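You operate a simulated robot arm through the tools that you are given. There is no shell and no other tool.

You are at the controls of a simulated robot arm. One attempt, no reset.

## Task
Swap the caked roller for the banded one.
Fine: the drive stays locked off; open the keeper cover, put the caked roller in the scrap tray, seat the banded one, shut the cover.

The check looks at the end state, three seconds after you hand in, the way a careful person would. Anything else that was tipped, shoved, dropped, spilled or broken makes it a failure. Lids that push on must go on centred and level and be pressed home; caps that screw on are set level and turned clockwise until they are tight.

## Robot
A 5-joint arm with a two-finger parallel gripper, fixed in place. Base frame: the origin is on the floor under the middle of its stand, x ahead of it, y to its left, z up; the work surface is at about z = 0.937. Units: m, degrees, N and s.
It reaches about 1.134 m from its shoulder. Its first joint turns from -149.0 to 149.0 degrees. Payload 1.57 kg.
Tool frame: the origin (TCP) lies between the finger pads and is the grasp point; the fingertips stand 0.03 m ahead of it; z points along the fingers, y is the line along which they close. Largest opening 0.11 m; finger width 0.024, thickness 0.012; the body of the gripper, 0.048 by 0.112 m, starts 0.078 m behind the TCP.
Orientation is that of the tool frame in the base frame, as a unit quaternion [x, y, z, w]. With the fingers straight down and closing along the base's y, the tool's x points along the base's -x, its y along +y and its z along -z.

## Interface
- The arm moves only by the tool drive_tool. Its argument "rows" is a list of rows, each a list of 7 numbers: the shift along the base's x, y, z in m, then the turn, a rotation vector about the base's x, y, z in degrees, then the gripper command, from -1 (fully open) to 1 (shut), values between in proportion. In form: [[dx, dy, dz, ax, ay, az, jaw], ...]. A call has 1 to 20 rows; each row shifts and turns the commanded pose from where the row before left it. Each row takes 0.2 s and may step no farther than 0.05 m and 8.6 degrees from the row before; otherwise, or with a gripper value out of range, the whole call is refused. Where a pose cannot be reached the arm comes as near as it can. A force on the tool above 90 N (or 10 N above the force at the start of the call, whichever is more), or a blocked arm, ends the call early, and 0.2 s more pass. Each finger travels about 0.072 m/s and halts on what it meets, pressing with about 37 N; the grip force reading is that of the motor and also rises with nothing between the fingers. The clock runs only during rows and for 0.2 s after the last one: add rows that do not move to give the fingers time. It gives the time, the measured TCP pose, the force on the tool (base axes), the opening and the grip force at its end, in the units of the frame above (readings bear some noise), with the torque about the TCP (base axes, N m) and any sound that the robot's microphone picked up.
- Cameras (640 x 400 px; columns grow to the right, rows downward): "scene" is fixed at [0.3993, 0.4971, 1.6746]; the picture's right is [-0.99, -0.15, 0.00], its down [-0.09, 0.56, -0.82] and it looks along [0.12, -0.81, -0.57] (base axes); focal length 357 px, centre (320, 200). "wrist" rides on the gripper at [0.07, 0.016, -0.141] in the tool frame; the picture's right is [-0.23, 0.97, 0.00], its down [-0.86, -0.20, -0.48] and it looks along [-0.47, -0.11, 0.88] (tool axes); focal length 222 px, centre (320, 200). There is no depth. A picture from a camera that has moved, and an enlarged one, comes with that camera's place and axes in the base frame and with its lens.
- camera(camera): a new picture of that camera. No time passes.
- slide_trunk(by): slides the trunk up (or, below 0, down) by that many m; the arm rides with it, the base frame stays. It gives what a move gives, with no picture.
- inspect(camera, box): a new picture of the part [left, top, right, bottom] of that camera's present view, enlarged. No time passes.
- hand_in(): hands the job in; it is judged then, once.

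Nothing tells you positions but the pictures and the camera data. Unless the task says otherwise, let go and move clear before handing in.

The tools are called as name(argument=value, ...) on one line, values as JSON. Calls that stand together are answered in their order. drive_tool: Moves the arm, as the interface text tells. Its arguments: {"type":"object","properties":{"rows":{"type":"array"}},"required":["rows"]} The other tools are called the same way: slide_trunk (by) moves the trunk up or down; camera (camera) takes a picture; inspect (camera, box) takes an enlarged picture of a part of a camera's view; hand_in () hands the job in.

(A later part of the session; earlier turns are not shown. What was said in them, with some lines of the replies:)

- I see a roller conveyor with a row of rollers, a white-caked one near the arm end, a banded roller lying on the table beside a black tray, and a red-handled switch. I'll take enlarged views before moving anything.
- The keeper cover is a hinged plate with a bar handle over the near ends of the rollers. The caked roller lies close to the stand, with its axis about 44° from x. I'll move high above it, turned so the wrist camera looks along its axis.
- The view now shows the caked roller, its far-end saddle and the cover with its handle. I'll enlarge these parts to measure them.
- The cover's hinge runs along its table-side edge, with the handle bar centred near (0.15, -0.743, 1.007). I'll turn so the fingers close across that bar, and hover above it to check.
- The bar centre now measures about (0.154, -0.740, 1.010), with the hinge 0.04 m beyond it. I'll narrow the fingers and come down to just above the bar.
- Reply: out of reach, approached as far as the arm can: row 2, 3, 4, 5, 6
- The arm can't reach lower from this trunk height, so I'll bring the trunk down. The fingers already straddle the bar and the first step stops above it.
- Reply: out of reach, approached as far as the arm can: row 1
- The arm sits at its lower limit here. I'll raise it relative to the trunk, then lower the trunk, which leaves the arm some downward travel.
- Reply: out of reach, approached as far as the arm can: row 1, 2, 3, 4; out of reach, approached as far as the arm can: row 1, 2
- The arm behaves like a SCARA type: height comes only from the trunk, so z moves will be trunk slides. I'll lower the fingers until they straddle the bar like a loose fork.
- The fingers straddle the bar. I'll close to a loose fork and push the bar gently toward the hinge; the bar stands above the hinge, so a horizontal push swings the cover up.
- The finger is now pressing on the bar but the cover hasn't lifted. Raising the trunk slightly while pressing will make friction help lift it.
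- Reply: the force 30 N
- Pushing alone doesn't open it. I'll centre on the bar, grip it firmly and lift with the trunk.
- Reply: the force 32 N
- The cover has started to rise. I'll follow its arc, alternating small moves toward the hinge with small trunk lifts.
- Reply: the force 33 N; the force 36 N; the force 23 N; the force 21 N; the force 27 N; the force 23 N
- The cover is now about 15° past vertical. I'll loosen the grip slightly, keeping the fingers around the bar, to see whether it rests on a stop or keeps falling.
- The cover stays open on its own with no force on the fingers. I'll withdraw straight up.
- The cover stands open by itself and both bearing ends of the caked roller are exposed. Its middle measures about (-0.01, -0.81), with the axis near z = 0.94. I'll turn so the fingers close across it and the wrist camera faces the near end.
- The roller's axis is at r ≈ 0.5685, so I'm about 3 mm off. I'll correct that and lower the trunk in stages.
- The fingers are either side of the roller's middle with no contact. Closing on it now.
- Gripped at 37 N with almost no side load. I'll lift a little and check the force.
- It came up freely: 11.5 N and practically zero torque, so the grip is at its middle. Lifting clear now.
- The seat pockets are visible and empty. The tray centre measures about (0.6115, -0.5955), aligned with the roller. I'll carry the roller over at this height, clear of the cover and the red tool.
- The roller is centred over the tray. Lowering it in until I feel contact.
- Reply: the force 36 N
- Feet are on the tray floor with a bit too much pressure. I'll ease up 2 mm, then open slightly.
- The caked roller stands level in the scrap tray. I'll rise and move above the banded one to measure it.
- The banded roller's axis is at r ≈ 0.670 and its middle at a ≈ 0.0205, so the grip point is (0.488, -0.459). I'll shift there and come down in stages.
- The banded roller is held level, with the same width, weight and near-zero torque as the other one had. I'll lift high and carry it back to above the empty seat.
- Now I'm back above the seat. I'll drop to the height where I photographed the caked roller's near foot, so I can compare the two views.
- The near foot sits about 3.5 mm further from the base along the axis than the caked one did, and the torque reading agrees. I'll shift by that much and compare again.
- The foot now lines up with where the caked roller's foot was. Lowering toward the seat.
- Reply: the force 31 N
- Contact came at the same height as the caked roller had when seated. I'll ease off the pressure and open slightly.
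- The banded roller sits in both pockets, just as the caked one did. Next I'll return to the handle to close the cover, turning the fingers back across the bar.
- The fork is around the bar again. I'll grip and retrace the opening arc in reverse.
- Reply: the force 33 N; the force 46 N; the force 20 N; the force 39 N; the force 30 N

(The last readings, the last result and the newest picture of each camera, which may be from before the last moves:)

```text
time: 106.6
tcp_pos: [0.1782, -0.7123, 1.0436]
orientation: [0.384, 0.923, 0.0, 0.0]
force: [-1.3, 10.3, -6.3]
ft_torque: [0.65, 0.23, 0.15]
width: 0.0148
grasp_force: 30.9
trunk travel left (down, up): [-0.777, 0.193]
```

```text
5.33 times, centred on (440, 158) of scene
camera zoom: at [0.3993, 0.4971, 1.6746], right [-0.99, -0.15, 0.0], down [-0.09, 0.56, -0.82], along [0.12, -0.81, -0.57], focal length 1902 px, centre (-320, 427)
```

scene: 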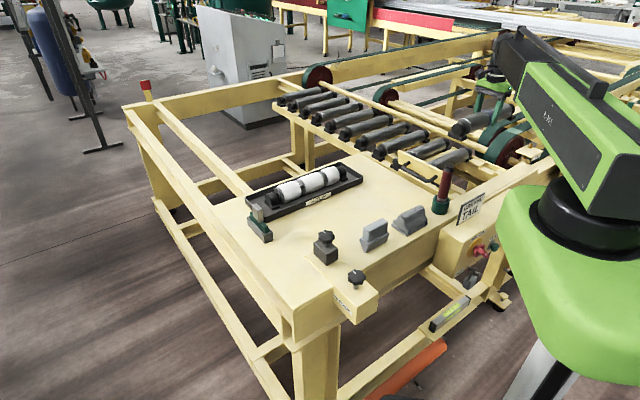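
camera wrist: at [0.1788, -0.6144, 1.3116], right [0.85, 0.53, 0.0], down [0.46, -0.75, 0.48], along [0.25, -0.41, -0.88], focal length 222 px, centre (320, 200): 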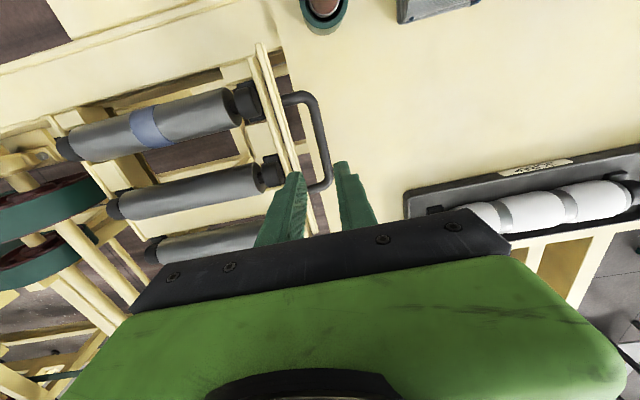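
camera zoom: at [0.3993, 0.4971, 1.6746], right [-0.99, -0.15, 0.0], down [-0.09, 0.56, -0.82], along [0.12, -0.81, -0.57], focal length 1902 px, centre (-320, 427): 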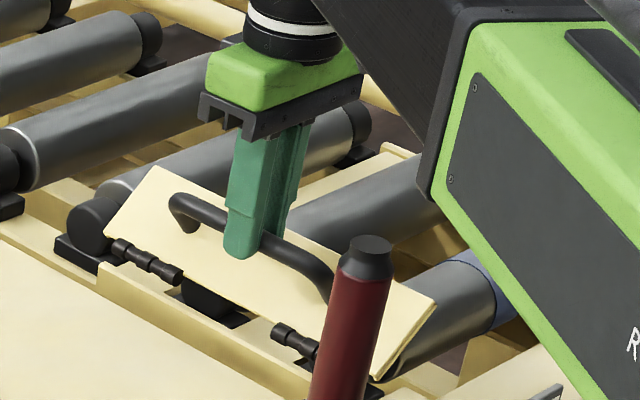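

drive_tool(rows=[[-0.0022, -0.0022, 0, 0, 0, 0, 1], [-0.0022, -0.0022, 0, 0, 0, 0, 1], [-0.0022, -0.0022, 0, 0, 0, 0, 1], [0, 0, 0, 0, 0, 0, 1]])

slide_trunk(by=-0.003)

drive_tool(rows=[[-0.0022, -0.0022, 0, 0, 0, 0, 1], [-0.0022, -0.0022, 0, 0, 0, 0, 1], [-0.0022, -0.0022, 0, 0, 0, 0, 1], [0, 0, 0, 0, 0, 0, 1]])

slide_trunk(by=-0.004)

inspect(camera="scene", box=[380, 120, 500, 195])

```text
time: 107.6
tcp_pos: [0.1726, -0.7207, 1.0438]
orientation: [0.383, 0.924, 0.001, 0.0]
force: [-3.1, 13.2, -10.3]
ft_torque: [0.28, -0.11, 0.22]
width: 0.0149
grasp_force: 30.7
trunk travel left (down, up): [-0.777, 0.193]
```

```text
time: 108.2
tcp_pos: [0.1726, -0.721, 1.0437]
orientation: [0.383, 0.924, -0.003, 0.001]
force: [-2.9, -8.0, 30.8]
ft_torque: [-0.14, 0.09, 0.12]
width: 0.0152
grasp_force: 31.2
trunk travel left (down, up): [-0.774, 0.196]
```

```text
time: 109.2
tcp_pos: [0.1673, -0.7252, 1.0395]
orientation: [0.384, 0.923, 0.0, 0.0]
force: [0.1, 21.0, -26.8]
ft_torque: [0.36, 0.0, 0.13]
width: 0.0149
grasp_force: 30.6
trunk travel left (down, up): [-0.774, 0.196]
```

```text
time: 109.7
tcp_pos: [0.1646, -0.7276, 1.0397]
orientation: [0.383, 0.924, -0.003, 0.001]
force: [-6.1, -9.8, 30.4]
ft_torque: [-0.26, 0.09, 0.24]
width: 0.0149
grasp_force: 30.6
trunk travel left (down, up): [-0.77, 0.2]
```

```text
5.33 times, centred on (440, 158) of scene
camera zoom: at [0.3993, 0.4971, 1.6746], right [-0.99, -0.15, 0.0], down [-0.09, 0.56, -0.82], along [0.12, -0.81, -0.57], focal length 1902 px, centre (-320, 427)
```

zoom: 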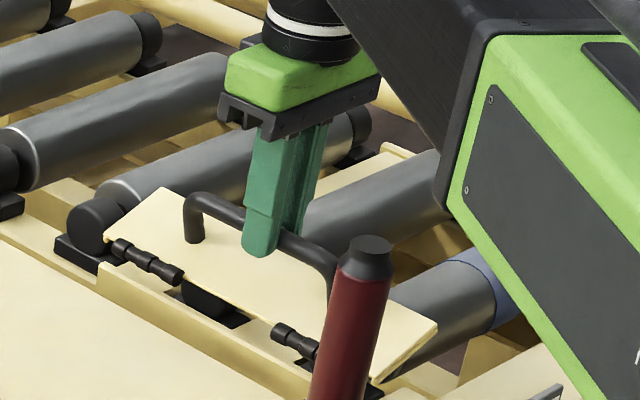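

drive_tool(rows=[[-0.0021, -0.0021, 0, 0, 0, 0, 1], [-0.0021, -0.0021, 0, 0, 0, 0, 1], [0, 0, 0, 0, 0, 0, 1]])

slide_trunk(by=-0.004)

drive_tool(rows=[[-0.0021, -0.0021, 0, 0, 0, 0, 1], [-0.0021, -0.0021, 0, 0, 0, 0, 1], [0, 0, 0, 0, 0, 0, 1]])

slide_trunk(by=-0.004)

inspect(camera="scene", box=[380, 120, 500, 195])

```text
time: 110.5
tcp_pos: [0.1621, -0.7292, 1.0368]
orientation: [0.383, 0.924, 0.001, 0.0]
force: [3.2, 11.8, -2.6]
ft_torque: [-0.02, -0.54, 0.13]
width: 0.0149
grasp_force: 30.1
trunk travel left (down, up): [-0.77, 0.2]
```

```text
time: 111.0
tcp_pos: [0.1593, -0.7328, 1.033]
orientation: [0.383, 0.924, -0.002, 0.0]
force: [-7.6, -14.5, 26.4]
ft_torque: [-0.5, -0.04, 0.23]
width: 0.0149
grasp_force: 31.0
trunk travel left (down, up): [-0.766, 0.204]
```

```text
time: 111.8
tcp_pos: [0.1579, -0.7342, 1.0329]
orientation: [0.383, 0.924, 0.001, 0.0]
force: [4.0, 15.6, -7.7]
ft_torque: [-0.05, -0.59, 0.12]
width: 0.0147
grasp_force: 30.5
trunk travel left (down, up): [-0.766, 0.204]
```

```text
time: 112.3
tcp_pos: [0.1562, -0.7379, 1.0288]
orientation: [0.383, 0.924, -0.002, 0.0]
force: [-6.7, -2.8, 9.3]
ft_torque: [-0.35, -0.34, 0.16]
width: 0.0148
grasp_force: 31.2
trunk travel left (down, up): [-0.762, 0.208]
```

```text
5.33 times, centred on (440, 158) of scene
camera zoom: at [0.3993, 0.4971, 1.6746], right [-0.99, -0.15, 0.0], down [-0.09, 0.56, -0.82], along [0.12, -0.81, -0.57], focal length 1902 px, centre (-320, 427)
```

zoom: 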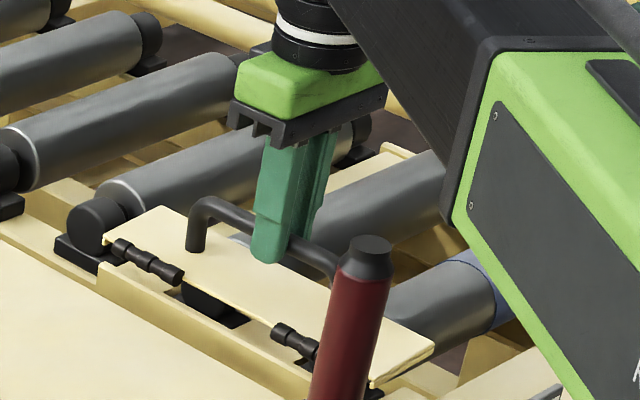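

drive_tool(rows=[[-0.0016, -0.0016, 0, 0, 0, 0, 1], [-0.0016, -0.0016, 0, 0, 0, 0, 1], [0, 0, 0, 0, 0, 0, 1]])

slide_trunk(by=-0.003)

slide_trunk(by=-0.002)

inspect(camera="scene", box=[390, 120, 490, 182])

```text
time: 113.1
tcp_pos: [0.1552, -0.738, 1.0289]
orientation: [0.383, 0.924, 0.0, -0.001]
force: [2.8, 18.1, -16.1]
ft_torque: [-0.05, -0.51, 0.13]
width: 0.0146
grasp_force: 31.1
trunk travel left (down, up): [-0.762, 0.208]
```

```text
time: 113.7
tcp_pos: [0.1541, -0.7388, 1.0266]
orientation: [0.383, 0.924, -0.002, 0.0]
force: [-0.8, -0.3, 12.7]
ft_torque: [0.14, 0.28, 0.15]
width: 0.0148
grasp_force: 30.8
trunk travel left (down, up): [-0.759, 0.211]
```

```text
time: 114.2
tcp_pos: [0.1539, -0.7385, 1.0249]
orientation: [0.383, 0.924, -0.001, 0.001]
force: [-2.6, -11.0, 29.7]
ft_torque: [-0.22, 0.04, 0.13]
width: 0.0147
grasp_force: 31.1
trunk travel left (down, up): [-0.757, 0.213]
```

```text
6.40 times, centred on (440, 151) of scene
camera zoom: at [0.3993, 0.4971, 1.6746], right [-0.99, -0.15, 0.0], down [-0.09, 0.56, -0.82], along [0.12, -0.81, -0.57], focal length 2282 px, centre (-448, 514)
```

zoom: 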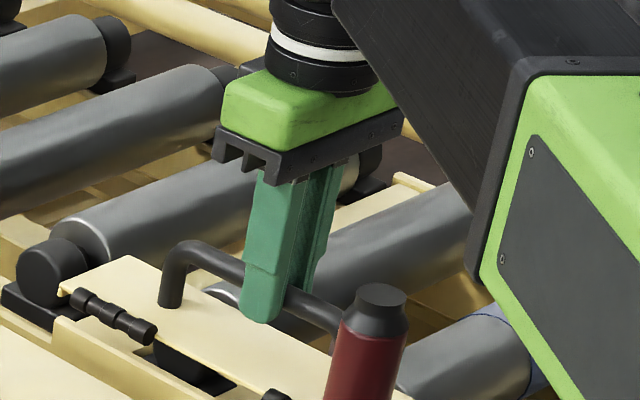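

The cover looks fully down and is pressed at about 30 N. I'll ease off, open the fingers and check it.

slide_trunk(by=0.002)

drive_tool(rows=[[0, 0, 0, 0, 0, 0, 0.4], [0, 0, 0, 0, 0, 0, 0.1], [0, 0, 0, 0, 0, 0, 0.1]])

slide_trunk(by=0.06)

inspect(camera="scene", box=[380, 150, 470, 206])

inspect(camera="wrist", box=[120, 20, 400, 195])

```text
time: 114.7
tcp_pos: [0.1537, -0.7393, 1.0245]
orientation: [0.383, 0.924, 0.002, -0.001]
force: [-5.6, 0.0, -6.2]
ft_torque: [-0.42, -0.08, 0.1]
width: 0.0146
grasp_force: 31.0
trunk travel left (down, up): [-0.759, 0.211]
```

```text
time: 115.5
tcp_pos: [0.1544, -0.7387, 1.0255]
orientation: [0.384, 0.923, -0.001, 0.001]
force: [-0.2, 0.5, -0.2]
ft_torque: [-0.01, 0.03, -0.02]
width: 0.0493
grasp_force: 0.0
trunk travel left (down, up): [-0.759, 0.211]
```

```text
time: 116.5
tcp_pos: [0.1556, -0.7388, 1.0853]
orientation: [0.384, 0.923, 0.001, 0.0]
force: [-0.5, -0.4, 0.9]
ft_torque: [-0.04, 0.01, 0.01]
width: 0.0496
grasp_force: 0.0
trunk travel left (down, up): [-0.819, 0.151]
```

```text
7.11 times, centred on (425, 178) of scene
camera zoom: at [0.3993, 0.4971, 1.6746], right [-0.99, -0.15, 0.0], down [-0.09, 0.56, -0.82], along [0.12, -0.81, -0.57], focal length 2536 px, centre (-427, 356)
```

zoom: 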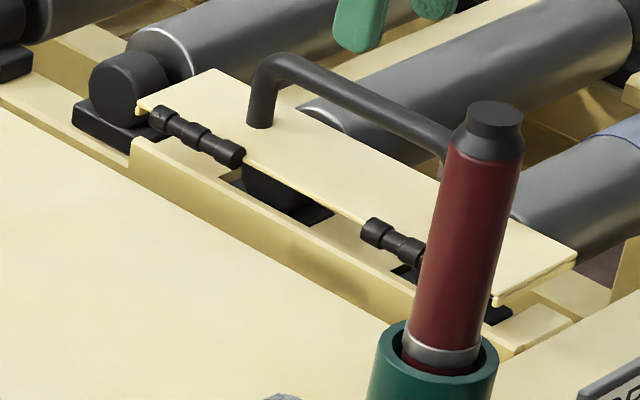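

```text
2.29 times, centred on (260, 108) of wrist
camera zoom: at [0.1159, -0.6784, 1.2255], right [0.85, 0.53, 0.0], down [0.46, -0.75, 0.48], along [0.25, -0.41, -0.88], focal length 508 px, centre (457, 411)
```

zoom: 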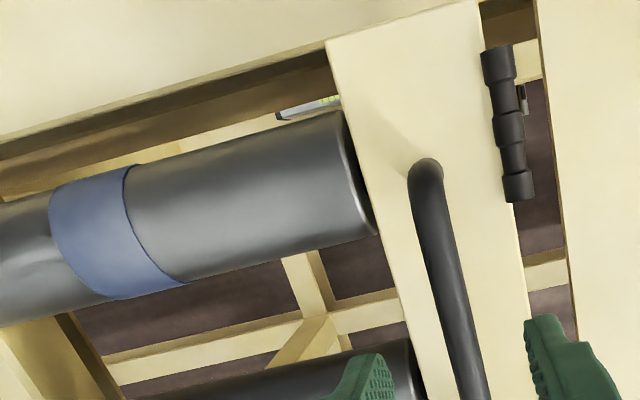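

The cover matches its original closed position. I'll rise clear and inspect the roller's seating at both ends from above.

slide_trunk(by=0.12)

camera(camera="scene")

camera(camera="wrist")

inspect(camera="scene", box=[444, 154, 508, 194])

inspect(camera="wrist", box=[100, 40, 340, 190])

```text
time: 118.0
tcp_pos: [0.1544, -0.7393, 1.2059]
orientation: [0.384, 0.923, 0.0, -0.001]
force: [1.1, 0.3, 0.1]
ft_torque: [-0.01, 0.01, 0.06]
width: 0.0494
grasp_force: 0.1
trunk travel left (down, up): [-0.939, 0.031]
```

```text
taken
```

scene: 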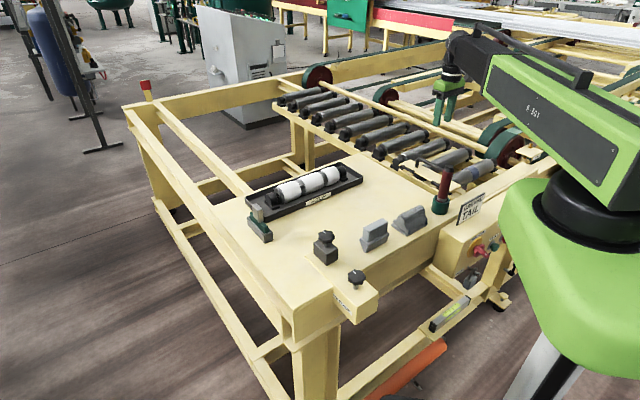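

```text
taken
camera wrist: at [0.1159, -0.6784, 1.3455], right [0.85, 0.53, 0.0], down [0.46, -0.75, 0.48], along [0.25, -0.41, -0.88], focal length 222 px, centre (320, 200)
```

wrist: 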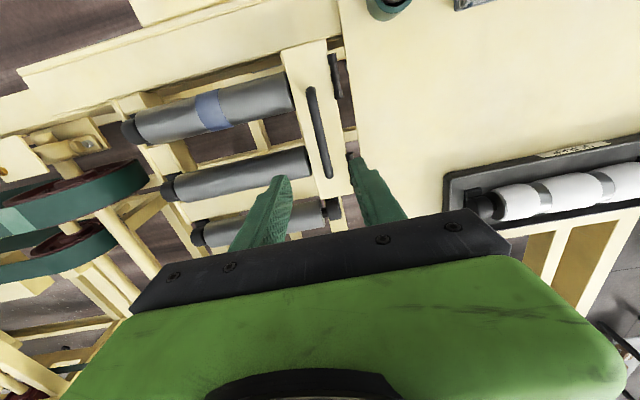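

```text
10.00 times, centred on (476, 174) of scene
camera zoom: at [0.3993, 0.4971, 1.6746], right [-0.99, -0.15, 0.0], down [-0.09, 0.56, -0.82], along [0.12, -0.81, -0.57], focal length 3566 px, centre (-1240, 460)
```

zoom: 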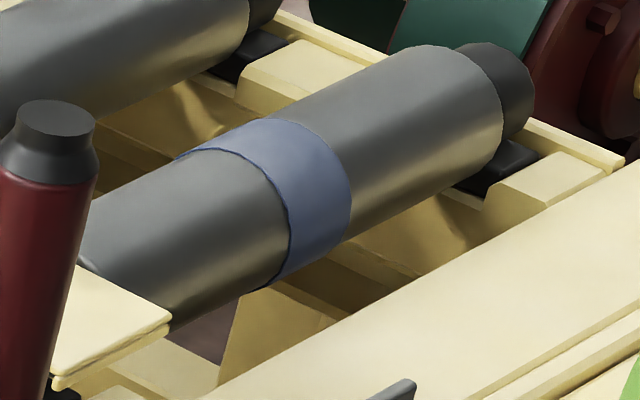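

```text
2.67 times, centred on (220, 115) of wrist
camera zoom: at [0.1159, -0.6784, 1.3455], right [0.85, 0.53, 0.0], down [0.46, -0.75, 0.48], along [0.25, -0.41, -0.88], focal length 592 px, centre (587, 427)
```

zoom: 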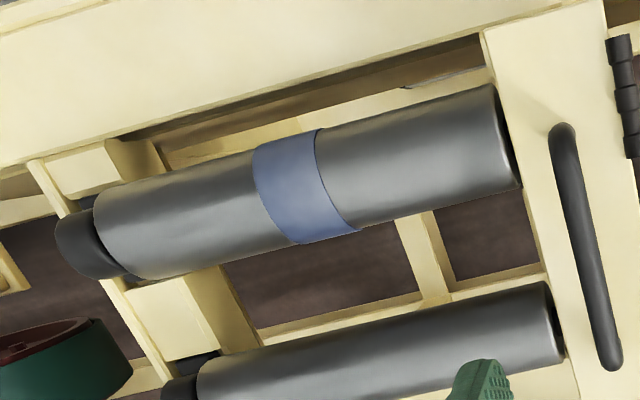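

Both ends sit in line with the neighbouring roller and the cover is shut. I'll move the arm back to its start pose and check that nothing else moved, including the isolator.

drive_tool(rows=[[0.0155, 0.022, 0, 0, 0, 7.5, -0.2], [0.0155, 0.022, 0, 0, 0, 7.5, -0.6], [0.0157, 0.022, 0, 0, 0, 7.5, -1], [0.0157, 0.022, 0, 0, 0, 7.5, -1], [0.0157, 0.022, 0, 0, 0, 7.5, -1], [0.0157, 0.022, 0, 0, 0, 7.5, -1], [0, 0, 0, 0, 0, 0, -1], [0, 0, 0, 0, 0, 0, -1]])

camera(camera="scene")

inspect(camera="scene", box=[400, 180, 560, 280])

inspect(camera="scene", box=[230, 150, 430, 275])

inspect(camera="scene", box=[380, 100, 540, 200])

```text
time: 119.8
tcp_pos: [0.2481, -0.6082, 1.2059]
orientation: [-0.001, 1.0, 0.0, 0.0]
force: [0.4, -0.2, 0.2]
ft_torque: [0.02, -0.05, 0.0]
width: 0.1099
grasp_force: 0.0
trunk travel left (down, up): [-0.939, 0.031]
```

```text
taken
```

scene: 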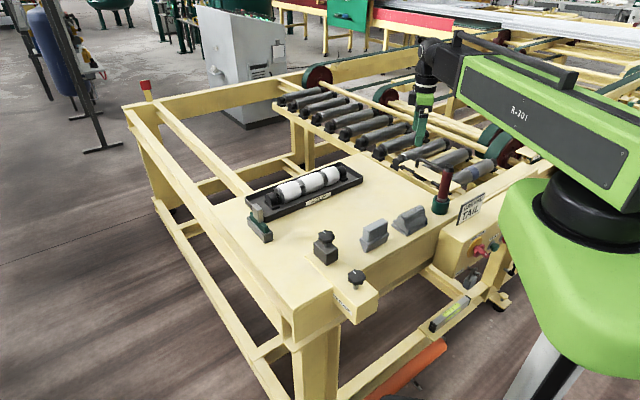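

```text
4.00 times, centred on (480, 230) of scene
camera zoom: at [0.3993, 0.4971, 1.6746], right [-0.99, -0.15, 0.0], down [-0.09, 0.56, -0.82], along [0.12, -0.81, -0.57], focal length 1426 px, centre (-320, 80)
```

zoom: 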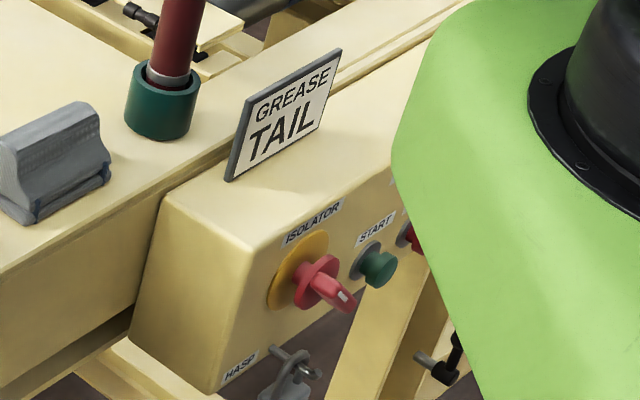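

```text
3.20 times, centred on (330, 212) of scene
camera zoom: at [0.3993, 0.4971, 1.6746], right [-0.99, -0.15, 0.0], down [-0.09, 0.56, -0.82], along [0.12, -0.81, -0.57], focal length 1141 px, centre (288, 160)
```

zoom: 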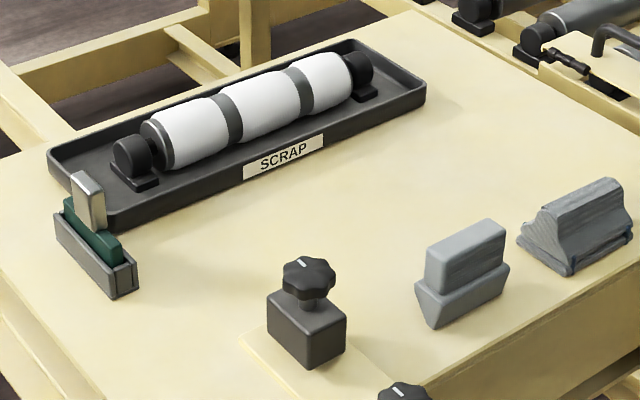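

```text
4.00 times, centred on (460, 150) of scene
camera zoom: at [0.3993, 0.4971, 1.6746], right [-0.99, -0.15, 0.0], down [-0.09, 0.56, -0.82], along [0.12, -0.81, -0.57], focal length 1426 px, centre (-240, 400)
```

zoom: 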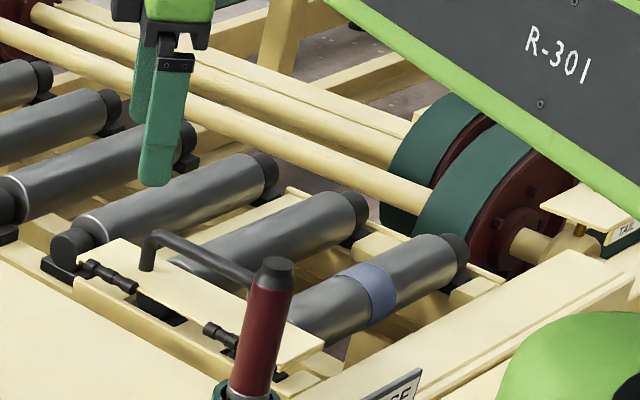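

The banded roller is seated under the closed cover and the caked roller stands in the scrap tray. The isolator, sign, red tool and everything else look as they did at the start. The arm is clear, so I'm handing in.

hand_in()

```text
The job is handed in.
```

The rollers are swapped and the job is handed in. The result of the check hasn't come back.

- **Caked roller:** it is standing level on its feet in the scrap tray, inside the rim.
- **Banded roller:** it is seated in both pockets. It touched down at the same height as the caked one had sat, and its ends line up with the neighbouring roller.
- **Keeper cover:** it is shut and was pressed down with about 30 N. The pictures match its original closed position.
- **Drive:** I didn't touch the isolator, hasp or buttons. The isolator and hasp look unchanged in the final picture; the arm partly hides the stop button.
- **Everything else:** the red-handled tool, the sign and the items on the table look as they did at the start. The arm is back near its starting pose, with the gripper empty.
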